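You operate a simulated robot arm through the tools that you are given. There is no shell and no other tool.

You are at the controls of a simulated robot arm. One attempt, no reset.

TASK
Zero the counter and wind 4 metres of red cable firmly on to the white reel.
Fine: the brake stands at drag while you wind and at lock at the end.

Only the result counts: the job must be done as asked and must still hold three seconds after the hand-in. Knocking over, shifting, dropping, spilling or breaking anything else fails it.

THE ROBOT
A 7-joint arm with a two-finger parallel gripper, fixed in place. Base frame: the origin is at the foot of the arm, x ahead of it, y to its left, z up. Readings come in m, rad, newtons and seconds.
Its first joint turns from -2.897 to 2.897 rad. Payload 4.4 kg.
The TCP is the grasp point between the finger pads, 0.023 m short of the fingertips. In the tool frame z runs along the fingers and y along their closing line. The gripper opens to 0.094 m. The fingers are 0.038 m wide and 0.01 m thick; the gripper's body (0.054 by 0.096 m) begins 0.039 m behind the TCP.
Orientation is told as [roll, pitch, yaw] about the base's x, y, z axes, in that order, counted from this pose: with the fingers straight down and closing along the base's y, the tool's x points along the base's -x, its y along +y and its z along -z.

THE INTERFACE
- The arm moves only by the tool drive_tool. Its argument "increments" is a list that holds one entry, the list of rows, each a list of 7 numbers: the shift along the base's x, y, z in cm, then the turn, a rotation vector about the base's x, y, z in rad, then the gripper command, from -1 (fully open) to 1 (shut), values between in proportion. In form: [[[tx, ty, tz, rx, ry, rz, fingers], ...]]. A call has 1 to 20 rows; each row is the pose to reach, as a shift and turn from the pose commanded when the call began. Each row takes 0.2 s and may step no farther than 0.05 m and 0.15 rad from the row before; otherwise, or with a gripper value out of range, the whole call is refused. Where a pose cannot be reached the arm comes as near as it can. A force on the tool above 60 N (or 10 N above the force at the start of the call, whichever is more), or a blocked arm, ends the call early, and 0.2 s more pass. Each finger travels about 0.072 m/s and halts on what it meets, pressing with about 29 N; the grip force reading is that of the motor and also rises with nothing between the fingers. The clock runs only during rows and for 0.2 s after the last one: add rows that repeat a pose to give the fingers time. It gives the time, the measured TCP pose, the force on the tool (base axes), the opening and the grip force at its end, in the units of the frame above (readings bear some noise), with the torque about the TCP (base axes, N m) and any sound that the robot's microphone picked up.
- Cameras (640 x 400 px; columns grow to the right, rows downward): "scene" is fixed at [0.0518, 0.4967, 1.3516]; the picture's right is [-0.31, -0.95, 0.00], its down [-0.43, 0.14, -0.89] and it looks along [0.85, -0.28, -0.45] (base axes); focal length 348 px, centre (320, 200). "wrist" rides on the gripper at [0.086, 0.016, -0.074] in the tool frame; the picture's right is [-0.18, 0.98, 0.00], its down [-0.58, -0.11, -0.81] and it looks along [-0.79, -0.15, 0.59] (tool axes); focal length 243 px, centre (320, 200). There is no depth. A picture from a camera that has moved, and an enlarged one, comes with that camera's place and axes in the base frame and with its lens.
- grab_frame(camera): a new picture of that camera. The clock stands still meanwhile.
- close_up(camera, box): a new picture of the part [left, top, right, bottom] of that camera's present view, enlarged. The clock stands still meanwhile.
- finish_job(): hands the job in; it is judged then, once.

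Nothing tells you positions but the pictures and the camera data. Unless the task says otherwise, let go and move clear before handing in.

The tools are called after "Request:" as a command line: name --argument value ..., lists and objects as JSON in quotes. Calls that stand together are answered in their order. drive_tool: Moves the arm, as the interface text tells. Its arguments: {"type":"object","properties":{"increments":{"type":"array"}},"required":["increments"]} The other tools are called the same way: grab_frame (camera) takes a picture; close_up (camera, box) takes an enlarged picture of a part of a camera's view; finish_job () hands the job in.

At the start:

```text
time_s: 0.0
position: [0.653, 0.3331, 1.0836]
ee_rot: [0.001, 0.0, 0.0]
ft_force: [0.0, 0.5, 0.4]
wrist_torque: [-0.03, 0.01, 0.01]
width: 0.0942
finger_force: 0.1
```

scene: 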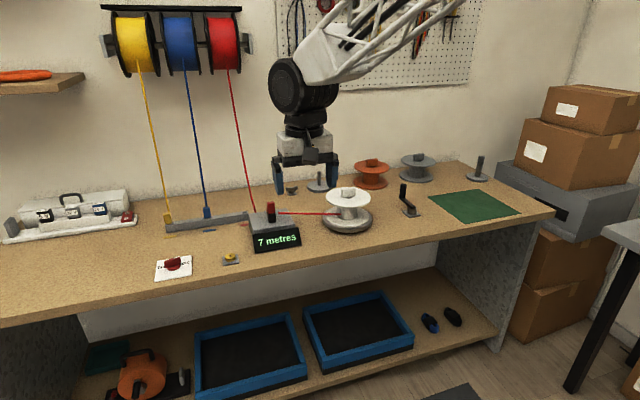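
wrist: 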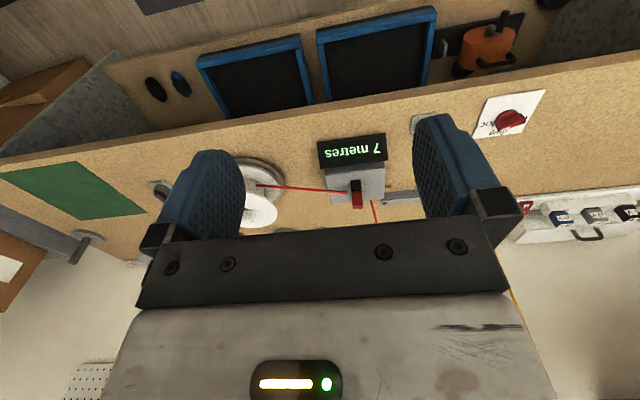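

I see a bench with a cable counter reading "7 metres", a white reel on a turntable with the red cable already led to it, and a brake knob on a white card. I'll take enlarged pictures of each before moving.

Request:
close_up --camera "scene" --box '[230, 160, 390, 260]'

Request:
close_up --camera "scene" --box '[140, 200, 300, 300]'

Request:
close_up --camera "scene" --box '[340, 140, 500, 240]'

Request:
close_up --camera "wrist" --box '[220, 100, 540, 300]'

Request:
close_up --camera "scene" --box '[0, 170, 160, 270]'

```text
4.00 times, centred on (310, 210) of scene
camera zoom: at [0.0518, 0.4967, 1.3516], right [-0.31, -0.95, 0.0], down [-0.43, 0.14, -0.89], along [0.85, -0.28, -0.45], focal length 1392 px, centre (360, 160)
```

zoom: 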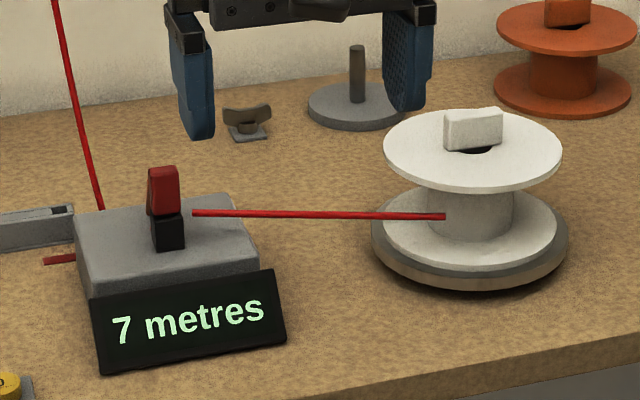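

```text
4.00 times, centred on (220, 250) of scene
camera zoom: at [0.0518, 0.4967, 1.3516], right [-0.31, -0.95, 0.0], down [-0.43, 0.14, -0.89], along [0.85, -0.28, -0.45], focal length 1392 px, centre (720, 0)
```

zoom: 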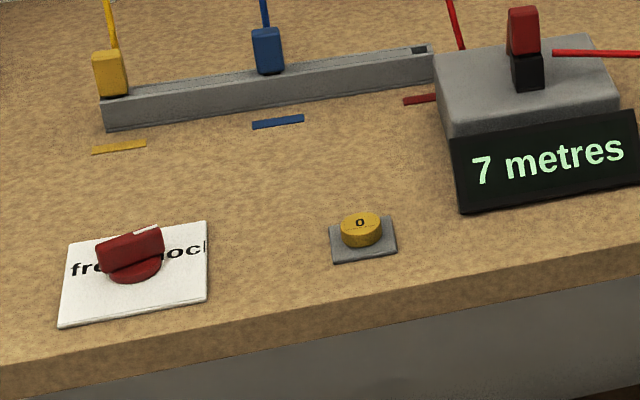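

```text
4.00 times, centred on (420, 190) of scene
camera zoom: at [0.0518, 0.4967, 1.3516], right [-0.31, -0.95, 0.0], down [-0.43, 0.14, -0.89], along [0.85, -0.28, -0.45], focal length 1392 px, centre (-80, 240)
```

zoom: 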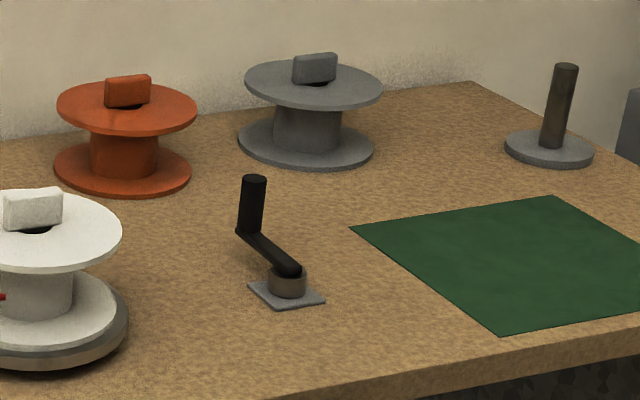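

```text
2.00 times, centred on (380, 200) of wrist
camera zoom: at [0.567, 0.3488, 1.1589], right [0.18, 0.98, 0.0], down [0.58, -0.11, 0.81], along [0.79, -0.15, -0.59], focal length 485 px, centre (200, 200)
```

zoom: 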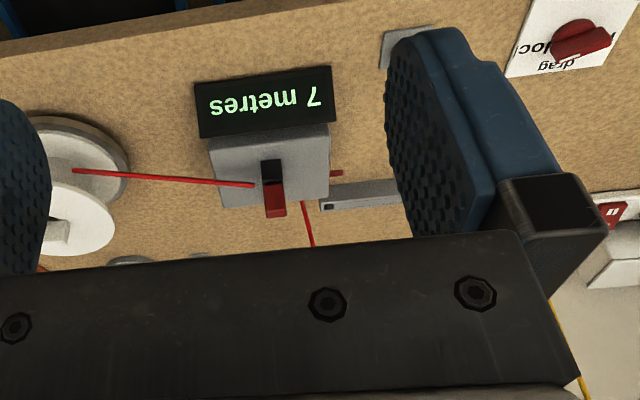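

```text
4.00 times, centred on (80, 220) of scene
camera zoom: at [0.0518, 0.4967, 1.3516], right [-0.31, -0.95, 0.0], down [-0.43, 0.14, -0.89], along [0.85, -0.28, -0.45], focal length 1392 px, centre (1280, 120)
```

zoom: 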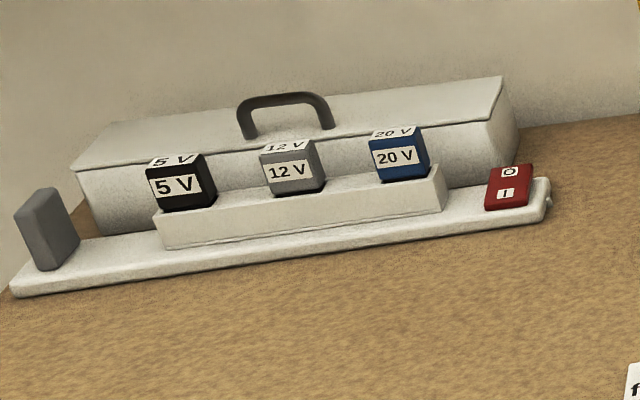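

The triangulated views put the brake knob near (0.89, 0.63, 0.79), the counter near (0.89, 0.35, 0.80) and the reel around x≈1.05. That is far out, so I'll move the wrist camera to measure these better before touching anything.

Request:
drive_tool --increments '[[[0, 4, 0, 0, 0, 0, -1], [0, 8, 0, 0, 0, 0, -1], [0, 12, 0, 0, 0, 0, -1], [0, 16, 0, 0, 0, 0, -1], [0, 20, 0, 0, 0, 0, -1], [0, 24, 0, 0, 0, 0, -1]]]'

Request:
grab_frame --camera "wrist"

Request:
grab_frame --camera "scene"

```text
time_s: 1.4
position: [0.6544, 0.5731, 1.0855]
ee_rot: [0.002, 0.002, 0.0]
ft_force: [-0.1, 0.0, 1.6]
wrist_torque: [0.02, -0.03, 0.01]
width: 0.0939
finger_force: 0.0
```

```text
taken
camera wrist: at [0.5691, 0.5892, 1.1593], right [0.18, 0.98, 0.0], down [0.58, -0.11, 0.81], along [0.79, -0.15, -0.59], focal length 243 px, centre (320, 200)
```

wrist: 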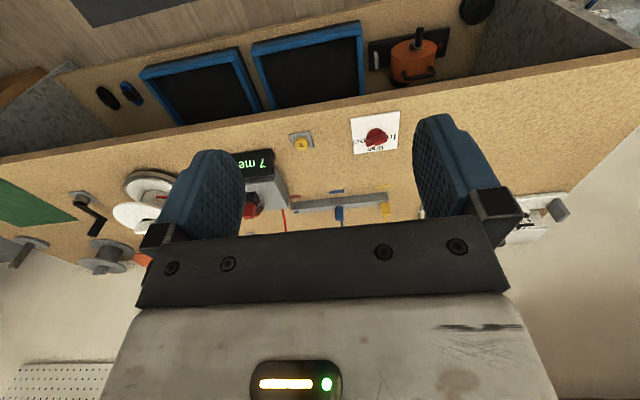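

```text
taken
```

scene: 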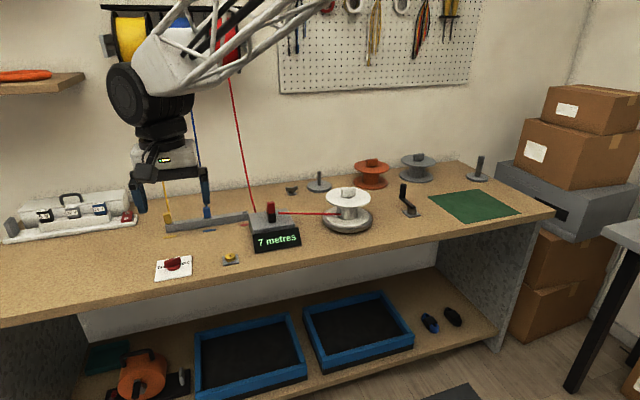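

Request:
close_up --camera "wrist" --box '[260, 100, 420, 200]'

Request:
close_up --camera "wrist" --box '[40, 140, 200, 280]'

Request:
close_up --camera "scene" --box '[140, 240, 220, 290]'

Request:
close_up --camera "scene" --box '[270, 165, 350, 215]'

Request:
close_up --camera "scene" --box '[320, 180, 440, 240]'

Request:
close_up --camera "scene" --box '[230, 190, 310, 250]'

```text
4.00 times, centred on (340, 150) of wrist
camera zoom: at [0.5691, 0.5892, 1.1593], right [0.18, 0.98, 0.0], down [0.58, -0.11, 0.81], along [0.79, -0.15, -0.59], focal length 970 px, centre (240, 400)
```

zoom: 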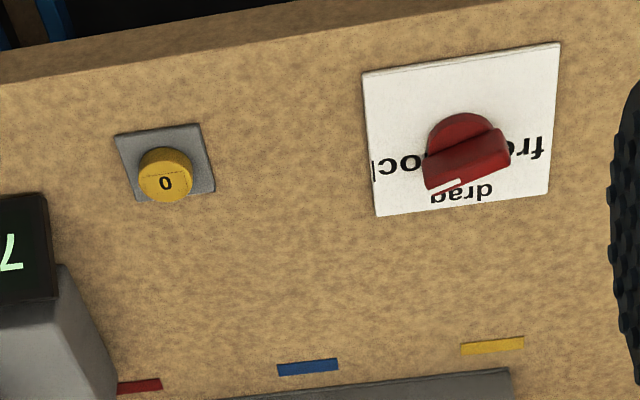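

```text
2.86 times, centred on (120, 210) of wrist
camera zoom: at [0.5691, 0.5892, 1.1593], right [0.18, 0.98, 0.0], down [0.58, -0.11, 0.81], along [0.79, -0.15, -0.59], focal length 693 px, centre (891, 171)
```

zoom: 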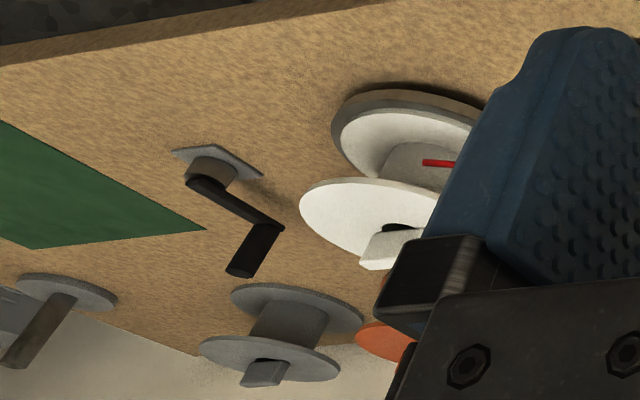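

```text
8.00 times, centred on (180, 265) of scene
camera zoom: at [0.0518, 0.4967, 1.3516], right [-0.31, -0.95, 0.0], down [-0.43, 0.14, -0.89], along [0.85, -0.28, -0.45], focal length 2784 px, centre (1440, -320)
```

zoom: 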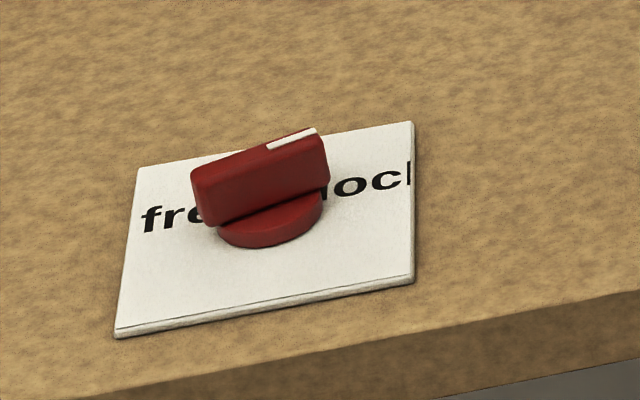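

```text
8.00 times, centred on (310, 190) of scene
camera zoom: at [0.0518, 0.4967, 1.3516], right [-0.31, -0.95, 0.0], down [-0.43, 0.14, -0.89], along [0.85, -0.28, -0.45], focal length 2784 px, centre (400, 280)
```

zoom: 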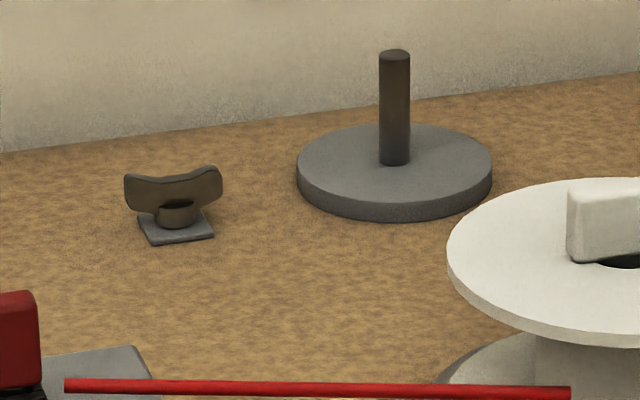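

```text
5.33 times, centred on (380, 210) of scene
camera zoom: at [0.0518, 0.4967, 1.3516], right [-0.31, -0.95, 0.0], down [-0.43, 0.14, -0.89], along [0.85, -0.28, -0.45], focal length 1856 px, centre (0, 147)
```

zoom: 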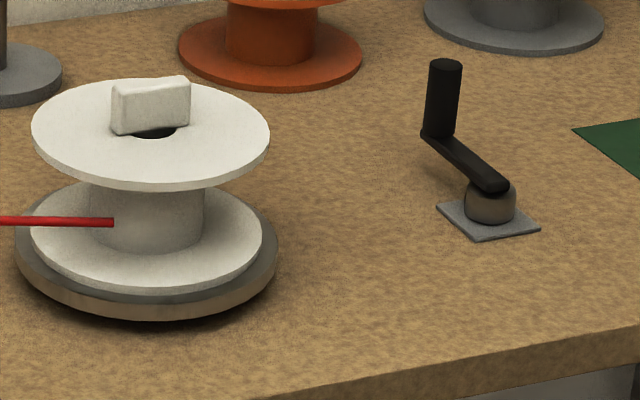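

```text
6.67 times, centred on (270, 220) of scene
camera zoom: at [0.0518, 0.4967, 1.3516], right [-0.31, -0.95, 0.0], down [-0.43, 0.14, -0.89], along [0.85, -0.28, -0.45], focal length 2320 px, centre (653, 67)
```

zoom: 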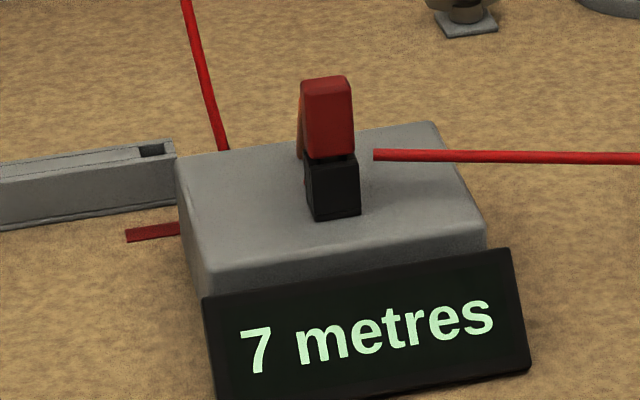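

The crank hub sits near (0.976, −0.147, 0.77) with its upright handle about 7 cm farther out, the brake knob near (0.893, 0.637, 0.78), and the zero button between. I'll check how far the arm reaches around the knob and look at the brake dial from closer.

Request:
drive_tool --increments '[[[4, 1.0, -3, 0, 0, 0, -1], [8, 2, -6, 0, 0, 0, -1], [11, 3, -9, 0, 0, 0, -1], [14, 4, -12, 0, 0, 0, -1], [16, 5, -14, 0, 0, 0, -1]]]'

Request:
grab_frame --camera "wrist"

Request:
grab_frame --camera "scene"

```text
refused: row 1 steps farther than a row can; nothing moved
```

```text
taken
camera wrist: at [0.5691, 0.5892, 1.1593], right [0.18, 0.98, 0.0], down [0.58, -0.11, 0.81], along [0.79, -0.15, -0.59], focal length 243 px, centre (320, 200)
```

wrist: 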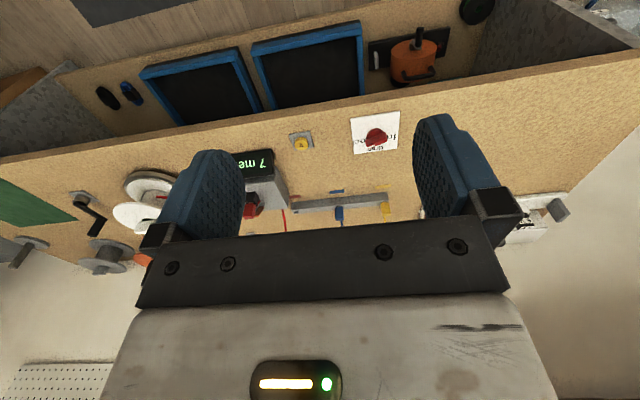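

```text
taken
```

scene: 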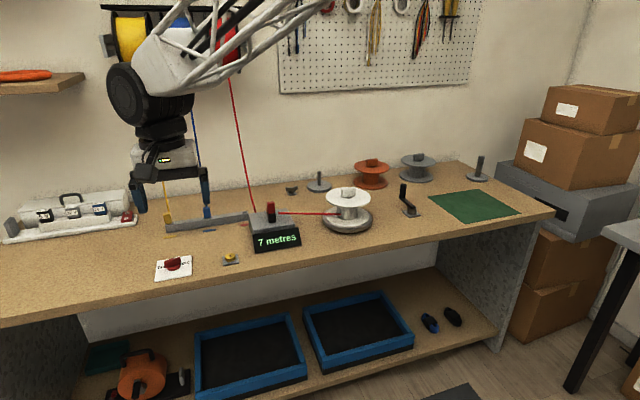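

The call was refused because the first step was slightly too long, and nothing moved. I'll repeat it with smaller steps.

Request:
drive_tool --increments '[[[3, 0.8, -3, 0, 0, 0, -1], [6, 1.6, -6, 0, 0, 0, -1], [9, 2.4, -8, 0, 0, 0, -1], [12, 3.2, -10, 0, 0, 0, -1], [15, 4, -12, 0, 0, 0, -1], [17, 5, -14, 0, 0, 0, -1], [17, 5, -14, 0, 0, 0, -1]]]'

Request:
grab_frame --camera "wrist"

Request:
grab_frame --camera "scene"

```text
time_s: 3.0
position: [0.8249, 0.6224, 0.9442]
ee_rot: [-0.002, 0.0, 0.0]
ft_force: [0.0, 1.0, 0.7]
wrist_torque: [0.0, 0.0, 0.02]
width: 0.0941
finger_force: 0.0
```

```text
taken
camera wrist: at [0.7383, 0.6391, 1.0191], right [0.18, 0.98, 0.0], down [0.58, -0.11, 0.81], along [0.79, -0.15, -0.59], focal length 243 px, centre (320, 200)
```

wrist: 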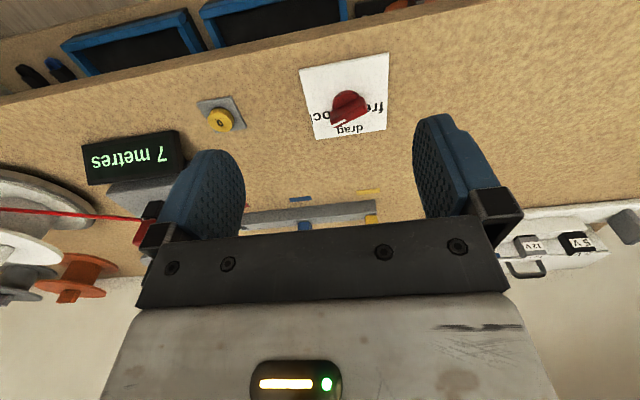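

```text
taken
```

scene: 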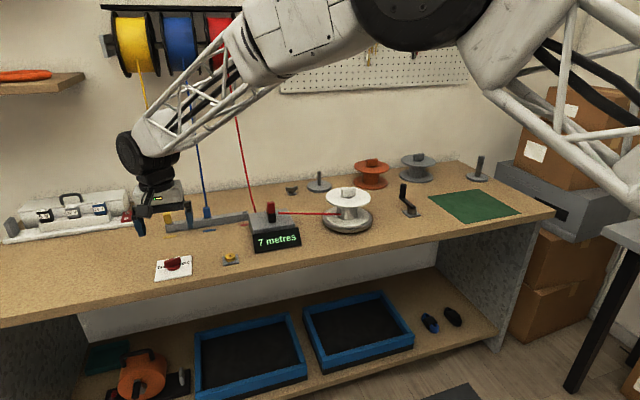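

Request:
close_up --camera "wrist" --box '[290, 50, 400, 150]'

Request:
close_up --camera "wrist" --box '[170, 70, 290, 150]'

```text
4.00 times, centred on (345, 100) of wrist
camera zoom: at [0.7383, 0.6391, 1.0191], right [0.18, 0.98, 0.0], down [0.58, -0.11, 0.81], along [0.79, -0.15, -0.59], focal length 970 px, centre (220, 600)
```

zoom: 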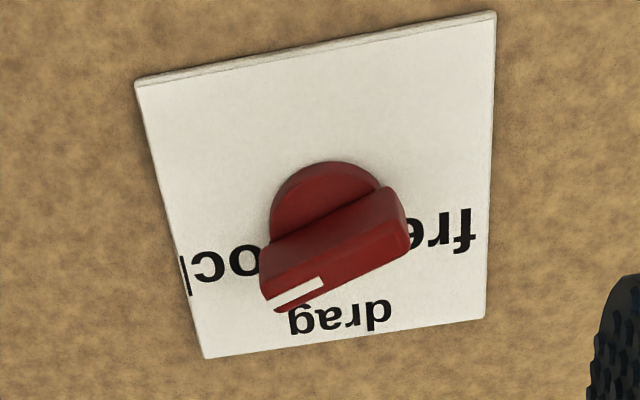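

```text
5.00 times, centred on (230, 110) of wrist
camera zoom: at [0.7383, 0.6391, 1.0191], right [0.18, 0.98, 0.0], down [0.58, -0.11, 0.81], along [0.79, -0.15, -0.59], focal length 1213 px, centre (770, 650)
```

zoom: 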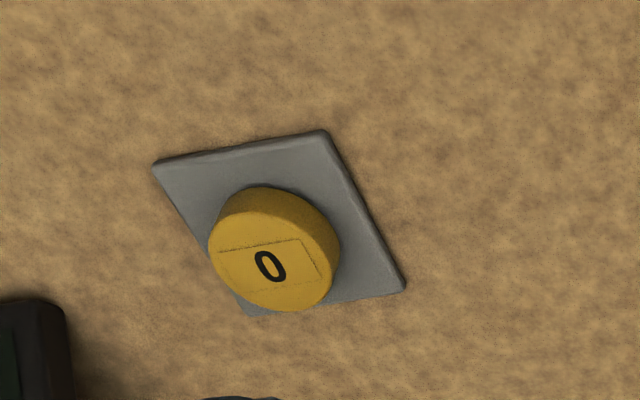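

The dial reads clearly now: free is at +70°, drag points away from the arm and lock is at −70°, so the brake stands at lock. The knob centre is about (0.902, 0.640) and the bar top z≈0.79. I'll go above it with the fingers turned across the bar.

Request:
drive_tool --increments '[[[1, 0.2, -1, 0, 0, -0.14, -1], [2, 0.4, -2, 0, 0, -0.28, -1], [3, 0.6, -3, 0, 0, -0.42, -1], [4, 0.8, -4, 0, 0, -0.56, -1], [5, 1.0, -5, 0, 0, -0.7, -1], [6, 1.2, -6, 0, 0, -0.84, -1], [7, 1.4, -7, 0, 0, -0.98, -1], [7.9, 1.7, -8, 0, 0, -1.12, -1], [7.9, 1.7, -9, 0, 0, -1.22, -1], [7.9, 1.7, -10, 0, 0, -1.22, -1], [7.9, 1.7, -10, 0, 0, -1.22, -1]]]'

Request:
grab_frame --camera "wrist"

Request:
close_up --camera "scene" --box '[120, 200, 280, 300]'

```text
time_s: 5.4
position: [0.9005, 0.6384, 0.8434]
ee_rot: [0.0, 0.0, -1.221]
ft_force: [0.3, 0.0, 0.7]
wrist_torque: [0.0, 0.0, 0.01]
width: 0.0938
finger_force: 0.1
```

```text
taken
camera wrist: at [0.888, 0.7262, 0.9184], right [0.99, 0.16, 0.0], down [0.1, -0.58, 0.81], along [0.13, -0.8, -0.59], focal length 243 px, centre (320, 200)
```

wrist: 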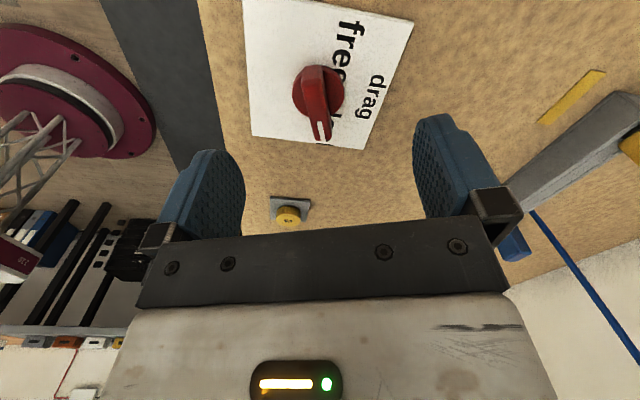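

```text
4.00 times, centred on (200, 250) of scene
camera zoom: at [0.0518, 0.4967, 1.3516], right [-0.31, -0.95, 0.0], down [-0.43, 0.14, -0.89], along [0.85, -0.28, -0.45], focal length 1392 px, centre (800, 0)
```

zoom: 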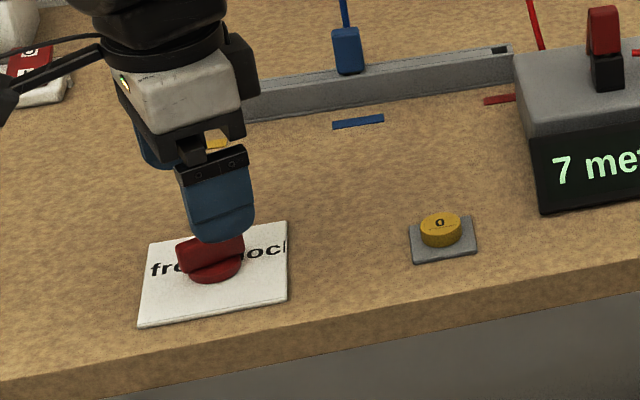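

The gripper is centred over the bar and square to it. I'll go down to z≈0.795 and close on it.

Request:
drive_tool --increments '[[[0, 0.2, -1.5, 0, 0, 0, -1], [0, 0.2, -3, 0, 0, 0, -1], [0, 0.2, -4, 0, 0, 0, -1], [0, 0.2, -4.8, 0, 0, 0, -1], [0, 0.2, -4.8, 0, 0, 0, -1]]]'

Request:
close_up --camera "scene" --box '[120, 200, 280, 300]'

Request:
grab_frame --camera "wrist"

```text
time_s: 6.6
position: [0.9003, 0.6427, 0.7953]
ee_rot: [0.001, -0.001, -1.221]
ft_force: [-0.2, 0.7, 0.7]
wrist_torque: [0.02, 0.04, -0.02]
width: 0.0942
finger_force: 0.0
```

```text
4.00 times, centred on (200, 250) of scene
camera zoom: at [0.0518, 0.4967, 1.3516], right [-0.31, -0.95, 0.0], down [-0.43, 0.14, -0.89], along [0.85, -0.28, -0.45], focal length 1392 px, centre (800, 0)
```

zoom: 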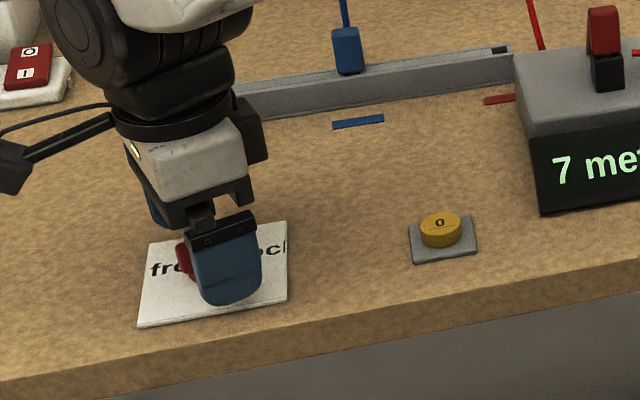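

```text
taken
camera wrist: at [0.8873, 0.7296, 0.8701], right [0.99, 0.16, 0.0], down [0.1, -0.58, 0.81], along [0.13, -0.8, -0.59], focal length 243 px, centre (320, 200)
```

wrist: 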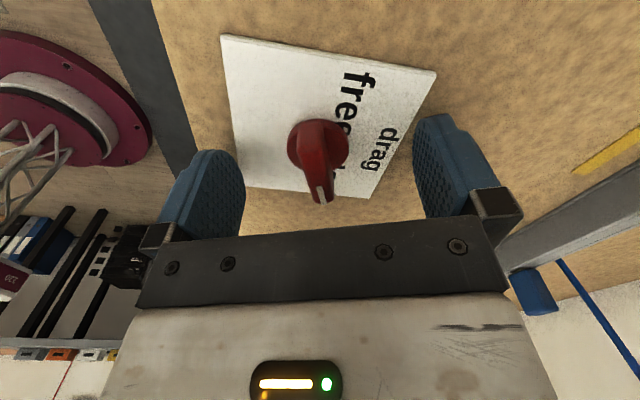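

Request:
drive_tool --increments '[[[-0.1, 0.2, 0, 0, 0, 0, -0.3], [-0.1, 0.2, 0, 0, 0, 0, 0.2], [-0.1, 0.2, 0, 0, 0, 0, 0.6], [-0.1, 0.2, 0, 0, 0, 0, 1], [-0.1, 0.2, 0, 0, 0, 0, 1], [-0.1, 0.2, 0, 0, 0, 0, 1]]]'

Request:
grab_frame --camera "wrist"

```text
time_s: 8.2
position: [0.8991, 0.6442, 0.7955]
ee_rot: [-0.003, -0.002, -1.218]
ft_force: [-16.9, -9.8, 9.7]
wrist_torque: [0.51, -0.06, -0.09]
width: 0.0122
finger_force: 45.0
stopped in row 6: the force on the tool passed its limit at 61 N (the readings are from after the stop); the commanded pose is now the measured one
```

```text
taken
camera wrist: at [0.8853, 0.7308, 0.8705], right [0.99, 0.17, 0.0], down [0.1, -0.58, 0.81], along [0.13, -0.8, -0.59], focal length 243 px, centre (320, 200)
```

wrist: 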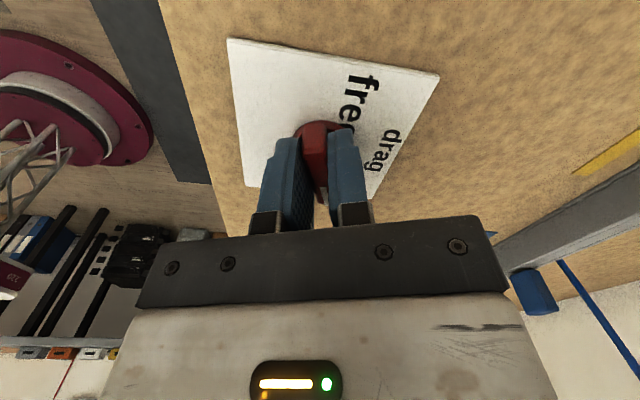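

The bar is gripped (12 mm wide), with a sideways load of about 20 N. I'll ease that off by 1–2 mm and soften the grip before turning.

Request:
drive_tool --increments '[[[-0.1, -0.05, 0, 0, 0, 0, 0.85], [-0.1, -0.05, 0, 0, 0, 0, 0.85]]]'

```text
time_s: 8.8
position: [0.8976, 0.6443, 0.7954]
ee_rot: [0.0, -0.001, -1.219]
ft_force: [24.1, 19.5, -7.2]
wrist_torque: [-0.9, -0.82, 0.14]
width: 0.0121
finger_force: 44.9
```

Request:
drive_tool --increments '[[[0.05, 0.03, 0, 0, 0, 0, 0.69], [0.05, 0.03, 0, 0, 0, 0, 0.69], [0.05, 0.03, 0, 0, 0, 0, 0.69]]]'

Request:
grab_frame --camera "wrist"

```text
time_s: 9.6
position: [0.8969, 0.6431, 0.7962]
ee_rot: [-0.002, -0.001, -1.219]
ft_force: [0.6, 0.1, -1.2]
wrist_torque: [0.03, 0.03, -0.02]
width: 0.0146
finger_force: 0.0
```

```text
taken
camera wrist: at [0.8849, 0.7305, 0.8704], right [0.99, 0.17, 0.0], down [0.1, -0.58, 0.81], along [0.13, -0.8, -0.59], focal length 243 px, centre (320, 200)
```

wrist: 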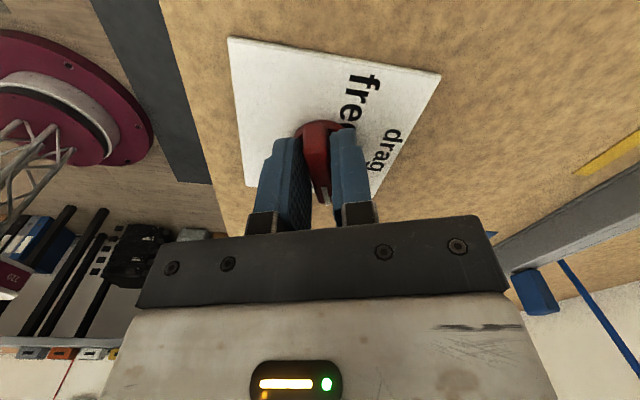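

The fingers now cage the bar with about 1 mm of play and no load. I'll turn the first half towards drag.

Request:
drive_tool --increments '[[[0, 0, 0, 0, 0, 0.12, 0.69], [0, 0, 0, 0, 0, 0.24, 0.69], [0, 0, 0, 0, 0, 0.36, 0.69], [0, 0, 0, 0, 0, 0.48, 0.69], [0, 0, 0, 0, 0, 0.6, 0.69]]]'

Request:
grab_frame --camera "wrist"

```text
time_s: 10.8
position: [0.8987, 0.6431, 0.7956]
ee_rot: [-0.002, -0.001, -0.617]
ft_force: [-2.4, -1.1, 1.0]
wrist_torque: [0.0, 0.04, -0.03]
width: 0.0157
finger_force: 0.7
```

```text
taken
camera wrist: at [0.8381, 0.7072, 0.8696], right [0.72, 0.69, 0.0], down [0.41, -0.42, 0.81], along [0.56, -0.58, -0.59], focal length 243 px, centre (320, 200)
```

wrist: 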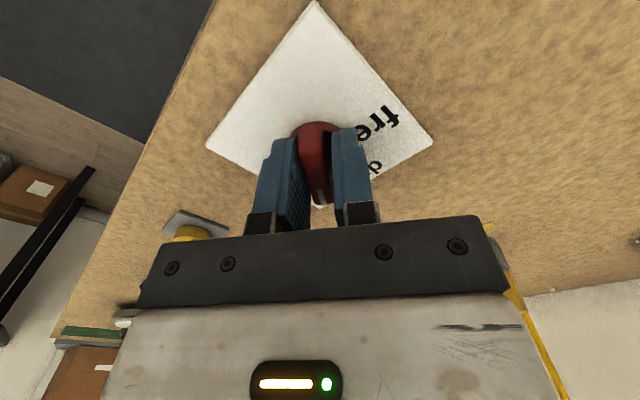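

The knob follows the fingers with almost no force. I'll continue to the drag position.

Request:
drive_tool --increments '[[[0, 0, 0, 0, 0, 0.13, 0.69], [0, 0, 0, 0, 0, 0.26, 0.69], [0, 0, 0, 0, 0, 0.39, 0.69], [0, 0, 0, 0, 0, 0.52, 0.69], [0, 0, 0, 0, 0, 0.65, 0.69], [0, 0, 0, 0, 0, 0.65, 0.69]]]'

Request:
grab_frame --camera "wrist"

```text
time_s: 12.2
position: [0.8988, 0.6439, 0.7953]
ee_rot: [-0.002, -0.001, 0.032]
ft_force: [-0.5, -8.1, -2.1]
wrist_torque: [-0.02, 0.08, -0.04]
width: 0.018
finger_force: 3.4
```

```text
taken
camera wrist: at [0.813, 0.6568, 0.8702], right [0.15, 0.99, 0.0], down [0.58, -0.09, 0.81], along [0.8, -0.13, -0.59], focal length 243 px, centre (320, 200)
```

wrist: 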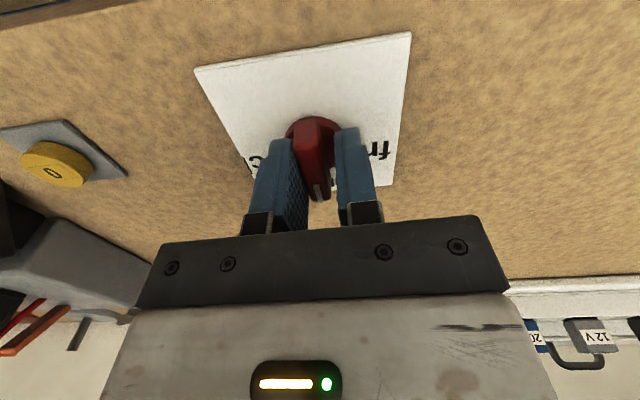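

Request:
drive_tool --increments '[[[0, -0.1, 0, 0, 0, 0, 0.3], [0, -0.1, 0, 0, 0, 0, 0], [0, -0.1, 1.5, 0, 0, -0.03, -0.3], [0, -0.1, 4, 0, 0, -0.03, -0.5], [0, -0.1, 7, 0, 0, -0.03, -0.5], [0, -0.1, 10, 0, 0, -0.03, -0.5], [-4, -0.1, 12, 0, 0, -0.03, -0.5]]]'

Request:
grab_frame --camera "wrist"

```text
time_s: 13.8
position: [0.8584, 0.6395, 0.9156]
ee_rot: [-0.005, 0.0, 0.002]
ft_force: [-0.1, 1.0, -1.0]
wrist_torque: [0.03, 0.0, 0.02]
width: 0.0704
finger_force: 0.0
```

```text
taken
camera wrist: at [0.7732, 0.6581, 0.9895], right [0.18, 0.98, 0.0], down [0.58, -0.11, 0.81], along [0.79, -0.15, -0.59], focal length 243 px, centre (320, 200)
```

wrist: 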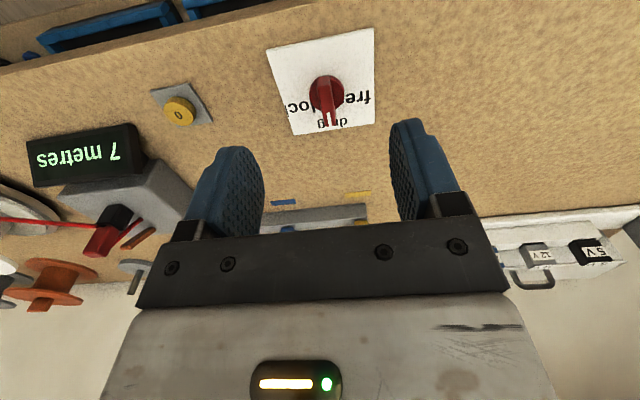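

Request:
close_up --camera "wrist" --box '[250, 20, 390, 150]'

Request:
close_up --camera "wrist" --box '[0, 70, 220, 270]'

Request:
close_up --camera "scene" --box '[140, 240, 260, 290]'

```text
3.08 times, centred on (320, 85) of wrist
camera zoom: at [0.7732, 0.6581, 0.9895], right [0.18, 0.98, 0.0], down [0.58, -0.11, 0.81], along [0.79, -0.15, -0.59], focal length 746 px, centre (320, 554)
```

zoom: 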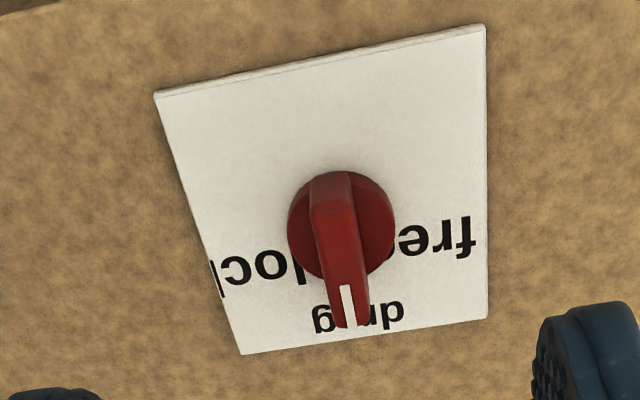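

```text
2.00 times, centred on (110, 170) of wrist
camera zoom: at [0.7732, 0.6581, 0.9895], right [0.18, 0.98, 0.0], down [0.58, -0.11, 0.81], along [0.79, -0.15, -0.59], focal length 485 px, centre (740, 260)
```

zoom: 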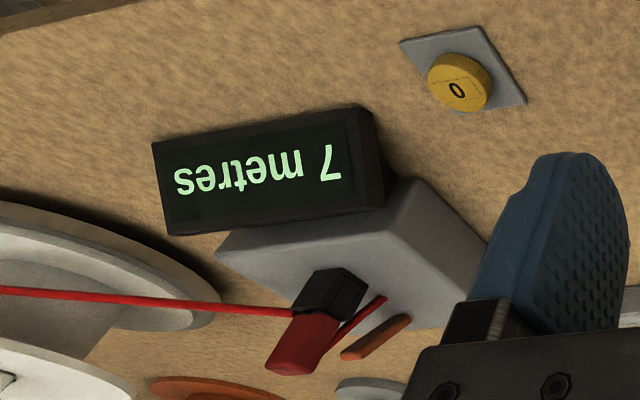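

```text
5.33 times, centred on (200, 265) of scene
camera zoom: at [0.0518, 0.4967, 1.3516], right [-0.31, -0.95, 0.0], down [-0.43, 0.14, -0.89], along [0.85, -0.28, -0.45], focal length 1856 px, centre (960, -147)
```

zoom: 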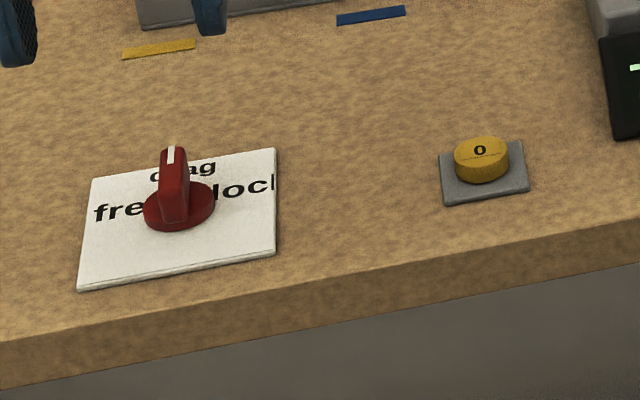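

The brake now points at drag. The zero button sits near (0.89, 0.487, 0.775), so I'll move above it with closed fingers.

Request:
drive_tool --increments '[[[0.6, -3.5, 0, 0, 0, 0, 0], [1.2, -7, 0, 0, 0, 0, 0.5], [1.8, -10.5, -1, 0, 0, 0, 1], [2.4, -14, -3, 0, 0, 0, 1], [3.1, -15.5, -5, 0, 0, 0, 1], [3.1, -15.5, -6.5, 0, 0, 0, 1], [3.1, -15.5, -6.5, 0, 0, 0, 1]]]'

Request:
grab_frame --camera "wrist"

Request:
close_up --camera "scene" --box '[180, 200, 300, 275]'

```text
time_s: 15.4
position: [0.8888, 0.4869, 0.8491]
ee_rot: [-0.002, -0.001, 0.0]
ft_force: [0.9, -0.6, 0.1]
wrist_torque: [0.0, -0.06, 0.0]
width: 0.0
finger_force: 28.8
```

```text
taken
camera wrist: at [0.8032, 0.5038, 0.9236], right [0.18, 0.98, 0.0], down [0.58, -0.11, 0.81], along [0.79, -0.15, -0.59], focal length 243 px, centre (320, 200)
```

wrist: 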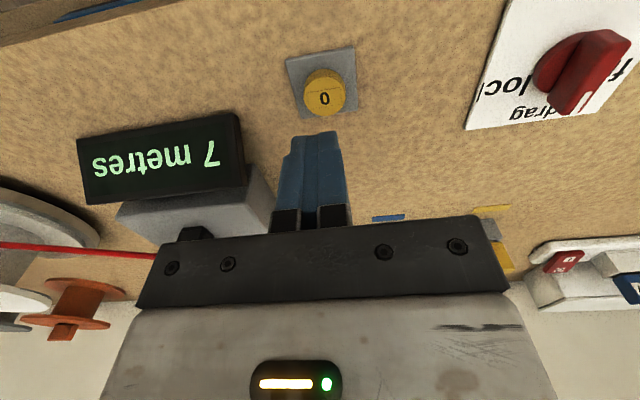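

```text
5.33 times, centred on (240, 238) of scene
camera zoom: at [0.0518, 0.4967, 1.3516], right [-0.31, -0.95, 0.0], down [-0.43, 0.14, -0.89], along [0.85, -0.28, -0.45], focal length 1856 px, centre (747, 0)
```

zoom: 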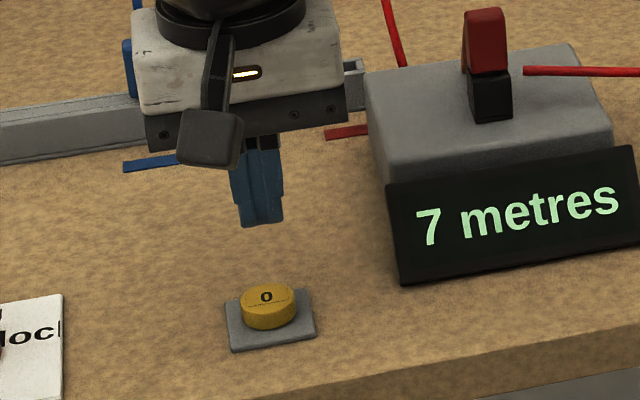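

Request:
drive_tool --increments '[[[0.2, 0.2, -1.5, 0, 0, 0, 1], [0.2, 0.2, -3, 0, 0, 0, 1], [0.2, 0.2, -4.2, 0, 0, 0, 1], [0.2, 0.2, -4.7, 0, 0, 0, 1], [0.2, 0.2, -5.1, 0, 0, 0, 1]]]'

Request:
close_up --camera "scene" --box '[180, 200, 300, 275]'

```text
time_s: 16.6
position: [0.8914, 0.4886, 0.7993]
ee_rot: [-0.001, -0.003, 0.0]
ft_force: [-0.5, 0.2, -0.2]
wrist_torque: [-0.01, -0.03, 0.01]
width: 0.0
finger_force: 28.9
```

```text
5.33 times, centred on (240, 238) of scene
camera zoom: at [0.0518, 0.4967, 1.3516], right [-0.31, -0.95, 0.0], down [-0.43, 0.14, -0.89], along [0.85, -0.28, -0.45], focal length 1856 px, centre (747, 0)
```

zoom: 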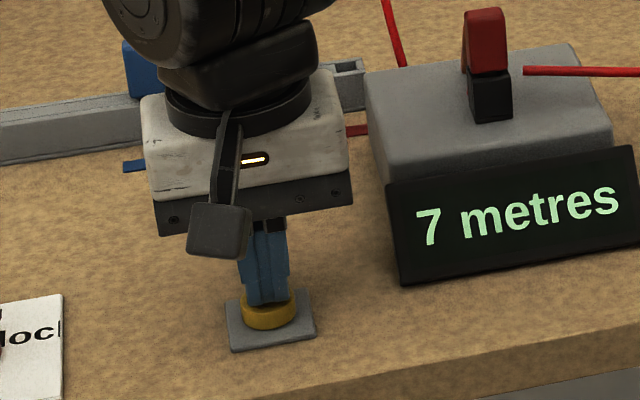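

The fingertips are right over the button and there is no contact force yet. I'll press down in small steps.

Request:
drive_tool --increments '[[[0, 0, -0.2, 0, 0, 0, 1], [0, 0, -0.4, 0, 0, 0, 1], [0, 0, -0.6, 0, 0, 0, 1], [0, 0, -0.8, 0, 0, 0, 1]]]'

Request:
close_up --camera "scene" --box '[180, 200, 300, 275]'

```text
time_s: 17.6
position: [0.8918, 0.49, 0.7934]
ee_rot: [-0.002, -0.003, 0.001]
ft_force: [-9.9, -4.3, 27.3]
wrist_torque: [-0.1, 0.35, 0.02]
width: 0.0002
finger_force: 29.4
heard: click
```

```text
5.33 times, centred on (240, 238) of scene
camera zoom: at [0.0518, 0.4967, 1.3516], right [-0.31, -0.95, 0.0], down [-0.43, 0.14, -0.89], along [0.85, -0.28, -0.45], focal length 1856 px, centre (747, 0)
```

zoom: 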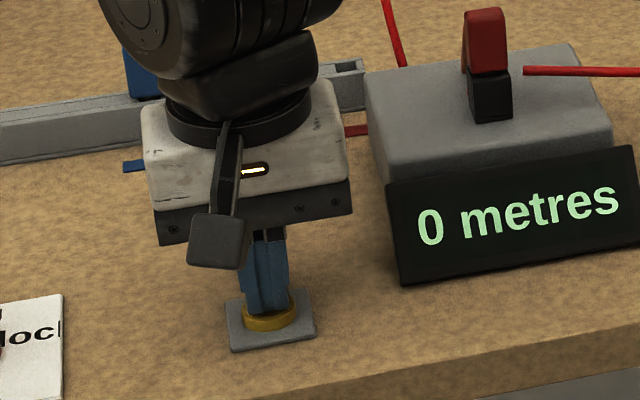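

The counter clicked and reads 0 metres. I'll lift off and go across to the crank with the gripper high.

Request:
drive_tool --increments '[[[0, 0, 3, 0, 0, 0, 1], [0, 0, 7, 0, 0, 0, 1], [-2, 0, 11, 0, 0, 0, 0.5], [-4, 0, 15, 0, 0, 0, 0], [-4, -4.5, 17, 0, 0, 0, -0.5], [-4, -9, 18, 0, 0, 0, -0.5], [-4, -13.5, 18, 0, 0, 0, -0.5], [-4, -18, 18, 0, 0, 0, -0.5], [-4, -22.5, 18, 0, 0, 0, -0.5], [-4, -27, 18, 0, 0, 0, -0.5], [-4, -31.5, 18, 0, 0, 0, -0.5], [-4, -36, 18, 0, 0, 0, -0.5], [-4, -40.5, 18, 0, 0, 0, -0.5], [-4, -45, 18, 0, 0, 0, -0.5], [-4, -49.5, 18, 0, 0, 0, -0.5], [-4, -54, 18, 0, 0, 0, -0.5], [-4, -58.5, 18, 0, 0, 0, -0.5], [-4, -63, 18, 0, 0, 0, -0.5], [-4, -63, 18, 0, 0, 0, -0.5]]]'

Request:
grab_frame --camera "wrist"

Request:
grab_frame --camera "scene"

```text
time_s: 21.6
position: [0.8514, -0.1407, 0.9713]
ee_rot: [0.0, -0.001, -0.001]
ft_force: [-0.1, -0.2, 0.7]
wrist_torque: [0.01, -0.02, 0.0]
width: 0.0704
finger_force: 0.1
```

```text
taken
camera wrist: at [0.7657, -0.1231, 1.0455], right [0.18, 0.98, 0.0], down [0.58, -0.11, 0.81], along [0.79, -0.15, -0.59], focal length 243 px, centre (320, 200)
```

wrist: 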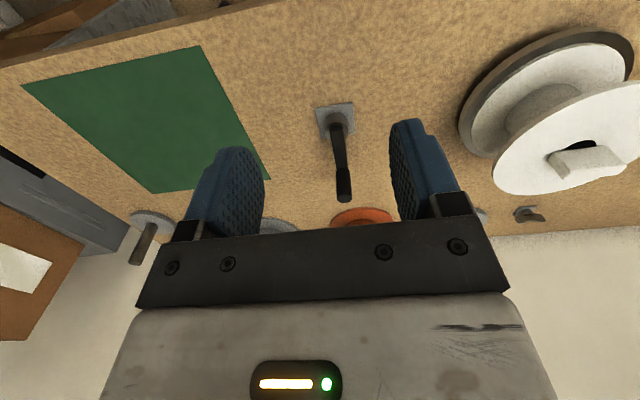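

```text
taken
```

scene: 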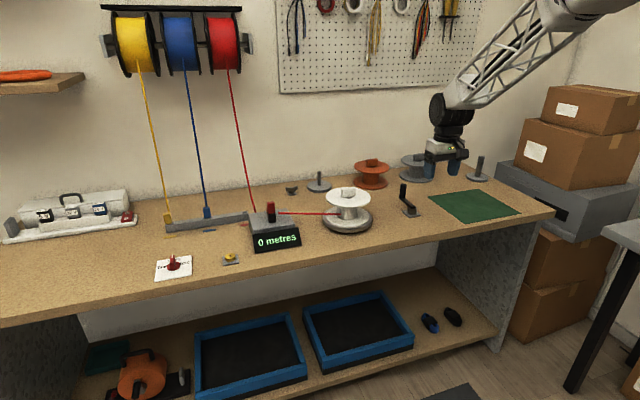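

Request:
close_up --camera "wrist" --box '[280, 80, 400, 220]'

Request:
close_up --camera "wrist" --box '[440, 20, 640, 240]'

Request:
close_up --camera "scene" --box '[300, 165, 460, 245]'

```text
2.86 times, centred on (340, 150) of wrist
camera zoom: at [0.7657, -0.1231, 1.0455], right [0.18, 0.98, 0.0], down [0.58, -0.11, 0.81], along [0.79, -0.15, -0.59], focal length 693 px, centre (263, 343)
```

zoom: 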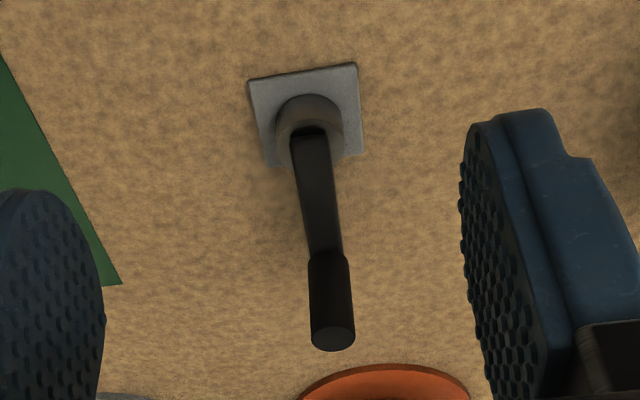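

```text
1.82 times, centred on (540, 130) of wrist
camera zoom: at [0.7657, -0.1231, 1.0455], right [0.18, 0.98, 0.0], down [0.58, -0.11, 0.81], along [0.79, -0.15, -0.59], focal length 441 px, centre (-80, 327)
```

zoom: 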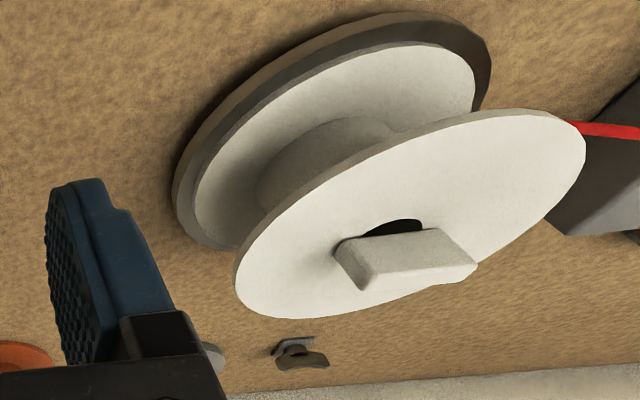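

```text
4.00 times, centred on (380, 205) of scene
camera zoom: at [0.0518, 0.4967, 1.3516], right [-0.31, -0.95, 0.0], down [-0.43, 0.14, -0.89], along [0.85, -0.28, -0.45], focal length 1392 px, centre (80, 180)
```

zoom: 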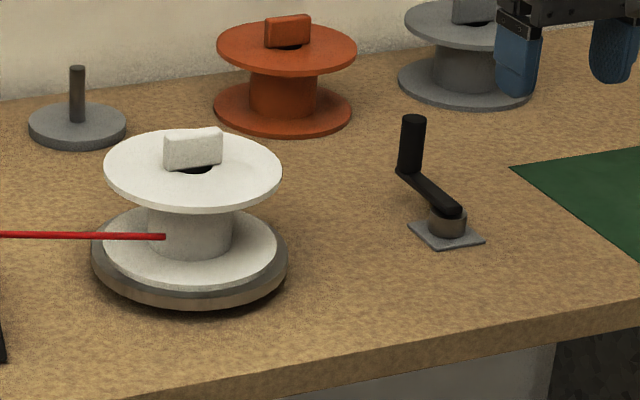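

The crank hub is near (0.967, −0.143) with a handle about 8 cm out at (1.046, −0.143), z 0.785–0.837; the white reel is near (0.965, 0.105), clear of the crank circle. I'll move in for a closer look with the fingers closed so I can use them as a pusher.

Request:
drive_tool --increments '[[[3, -1, 0, 0, 0, 0, 0.5], [6, -2, -1, 0, 0, 0, 1], [9, -3, -3, 0, 0, 0, 1], [12, -4, -5, 0, 0, 0, 1], [15, -5, -6, 0, 0, 0, 1], [18, -6, -7, 0, 0, 0, 1], [19.5, -6.5, -7.5, 0, 0, 0, 1], [19.5, -6.5, -7.5, 0, 0, 0, 1]]]'

Request:
grab_frame --camera "wrist"

Request:
close_up --camera "scene" --box '[340, 140, 500, 240]'

```text
time_s: 23.4
position: [1.0479, -0.2045, 0.8962]
ee_rot: [-0.002, -0.001, 0.0]
ft_force: [-0.5, 0.1, -0.1]
wrist_torque: [0.0, 0.02, 0.0]
width: 0.0
finger_force: 28.9
```

```text
taken
camera wrist: at [0.9618, -0.1888, 0.9716], right [0.18, 0.98, 0.0], down [0.58, -0.11, 0.81], along [0.79, -0.15, -0.59], focal length 243 px, centre (320, 200)
```

wrist: 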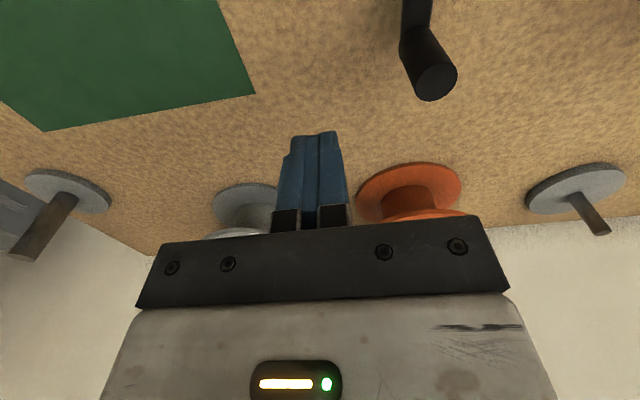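

```text
4.00 times, centred on (420, 190) of scene
camera zoom: at [0.0518, 0.4967, 1.3516], right [-0.31, -0.95, 0.0], down [-0.43, 0.14, -0.89], along [0.85, -0.28, -0.45], focal length 1392 px, centre (-80, 240)
```

zoom: 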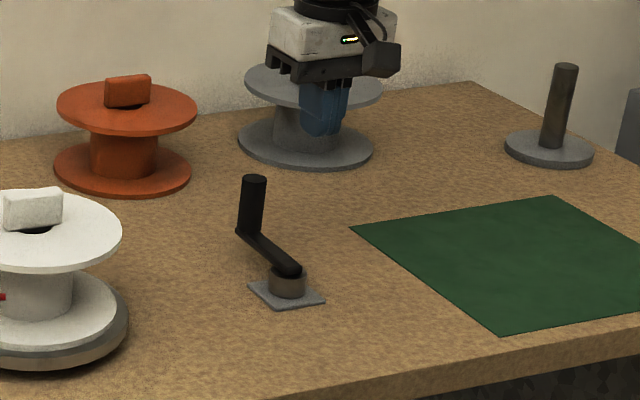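

The handle is at about (1.042, −0.141), so the crank arm is roughly 7.5–8 cm. I'll lower the closed fingers on its −y side and push gently a little way counter-clockwise as a direction test.

Request:
drive_tool --increments '[[[-0.4, 0, -2, 0, 0, 0, 1], [-0.4, 0, -4, 0, 0, 0, 1], [-0.4, 0, -6, 0, 0, 0, 1], [-0.4, 0, -7.4, 0, 0, 0, 1], [-0.4, 1.5, -7.4, 0, 0, 0, 1], [-0.4, 3, -7.4, 0, 0, 0, 1], [-0.4, 4, -7.4, 0, 0, 0, 1], [-0.4, 5, -7.4, 0, 0, 0, 1], [-0.5, 6, -7.4, 0, 0, 0, 1], [-0.7, 7, -7.4, 0, 0, 0, 1]]]'

Request:
grab_frame --camera "wrist"

Request:
close_up --camera "scene" --box '[240, 160, 440, 260]'

```text
time_s: 25.6
position: [1.0412, -0.1349, 0.8234]
ee_rot: [-0.003, -0.002, -0.001]
ft_force: [1.0, -1.6, 1.2]
wrist_torque: [-0.01, -0.01, 0.0]
width: 0.0
finger_force: 29.0
```

```text
taken
camera wrist: at [0.9544, -0.1185, 0.8969], right [0.18, 0.98, 0.0], down [0.58, -0.11, 0.81], along [0.79, -0.15, -0.59], focal length 243 px, centre (320, 200)
```

wrist: 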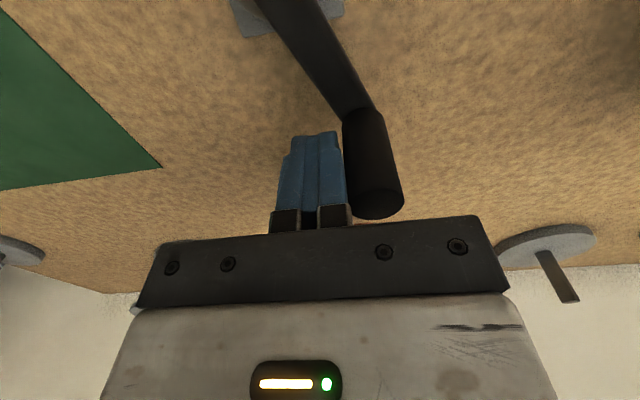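

```text
3.20 times, centred on (340, 210) of scene
camera zoom: at [0.0518, 0.4967, 1.3516], right [-0.31, -0.95, 0.0], down [-0.43, 0.14, -0.89], along [0.85, -0.28, -0.45], focal length 1114 px, centre (256, 168)
```

zoom: 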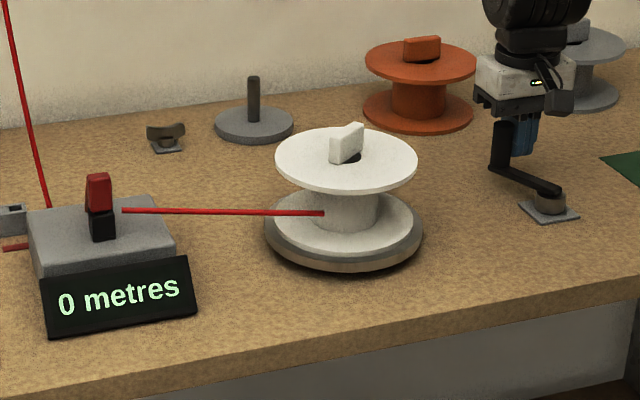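

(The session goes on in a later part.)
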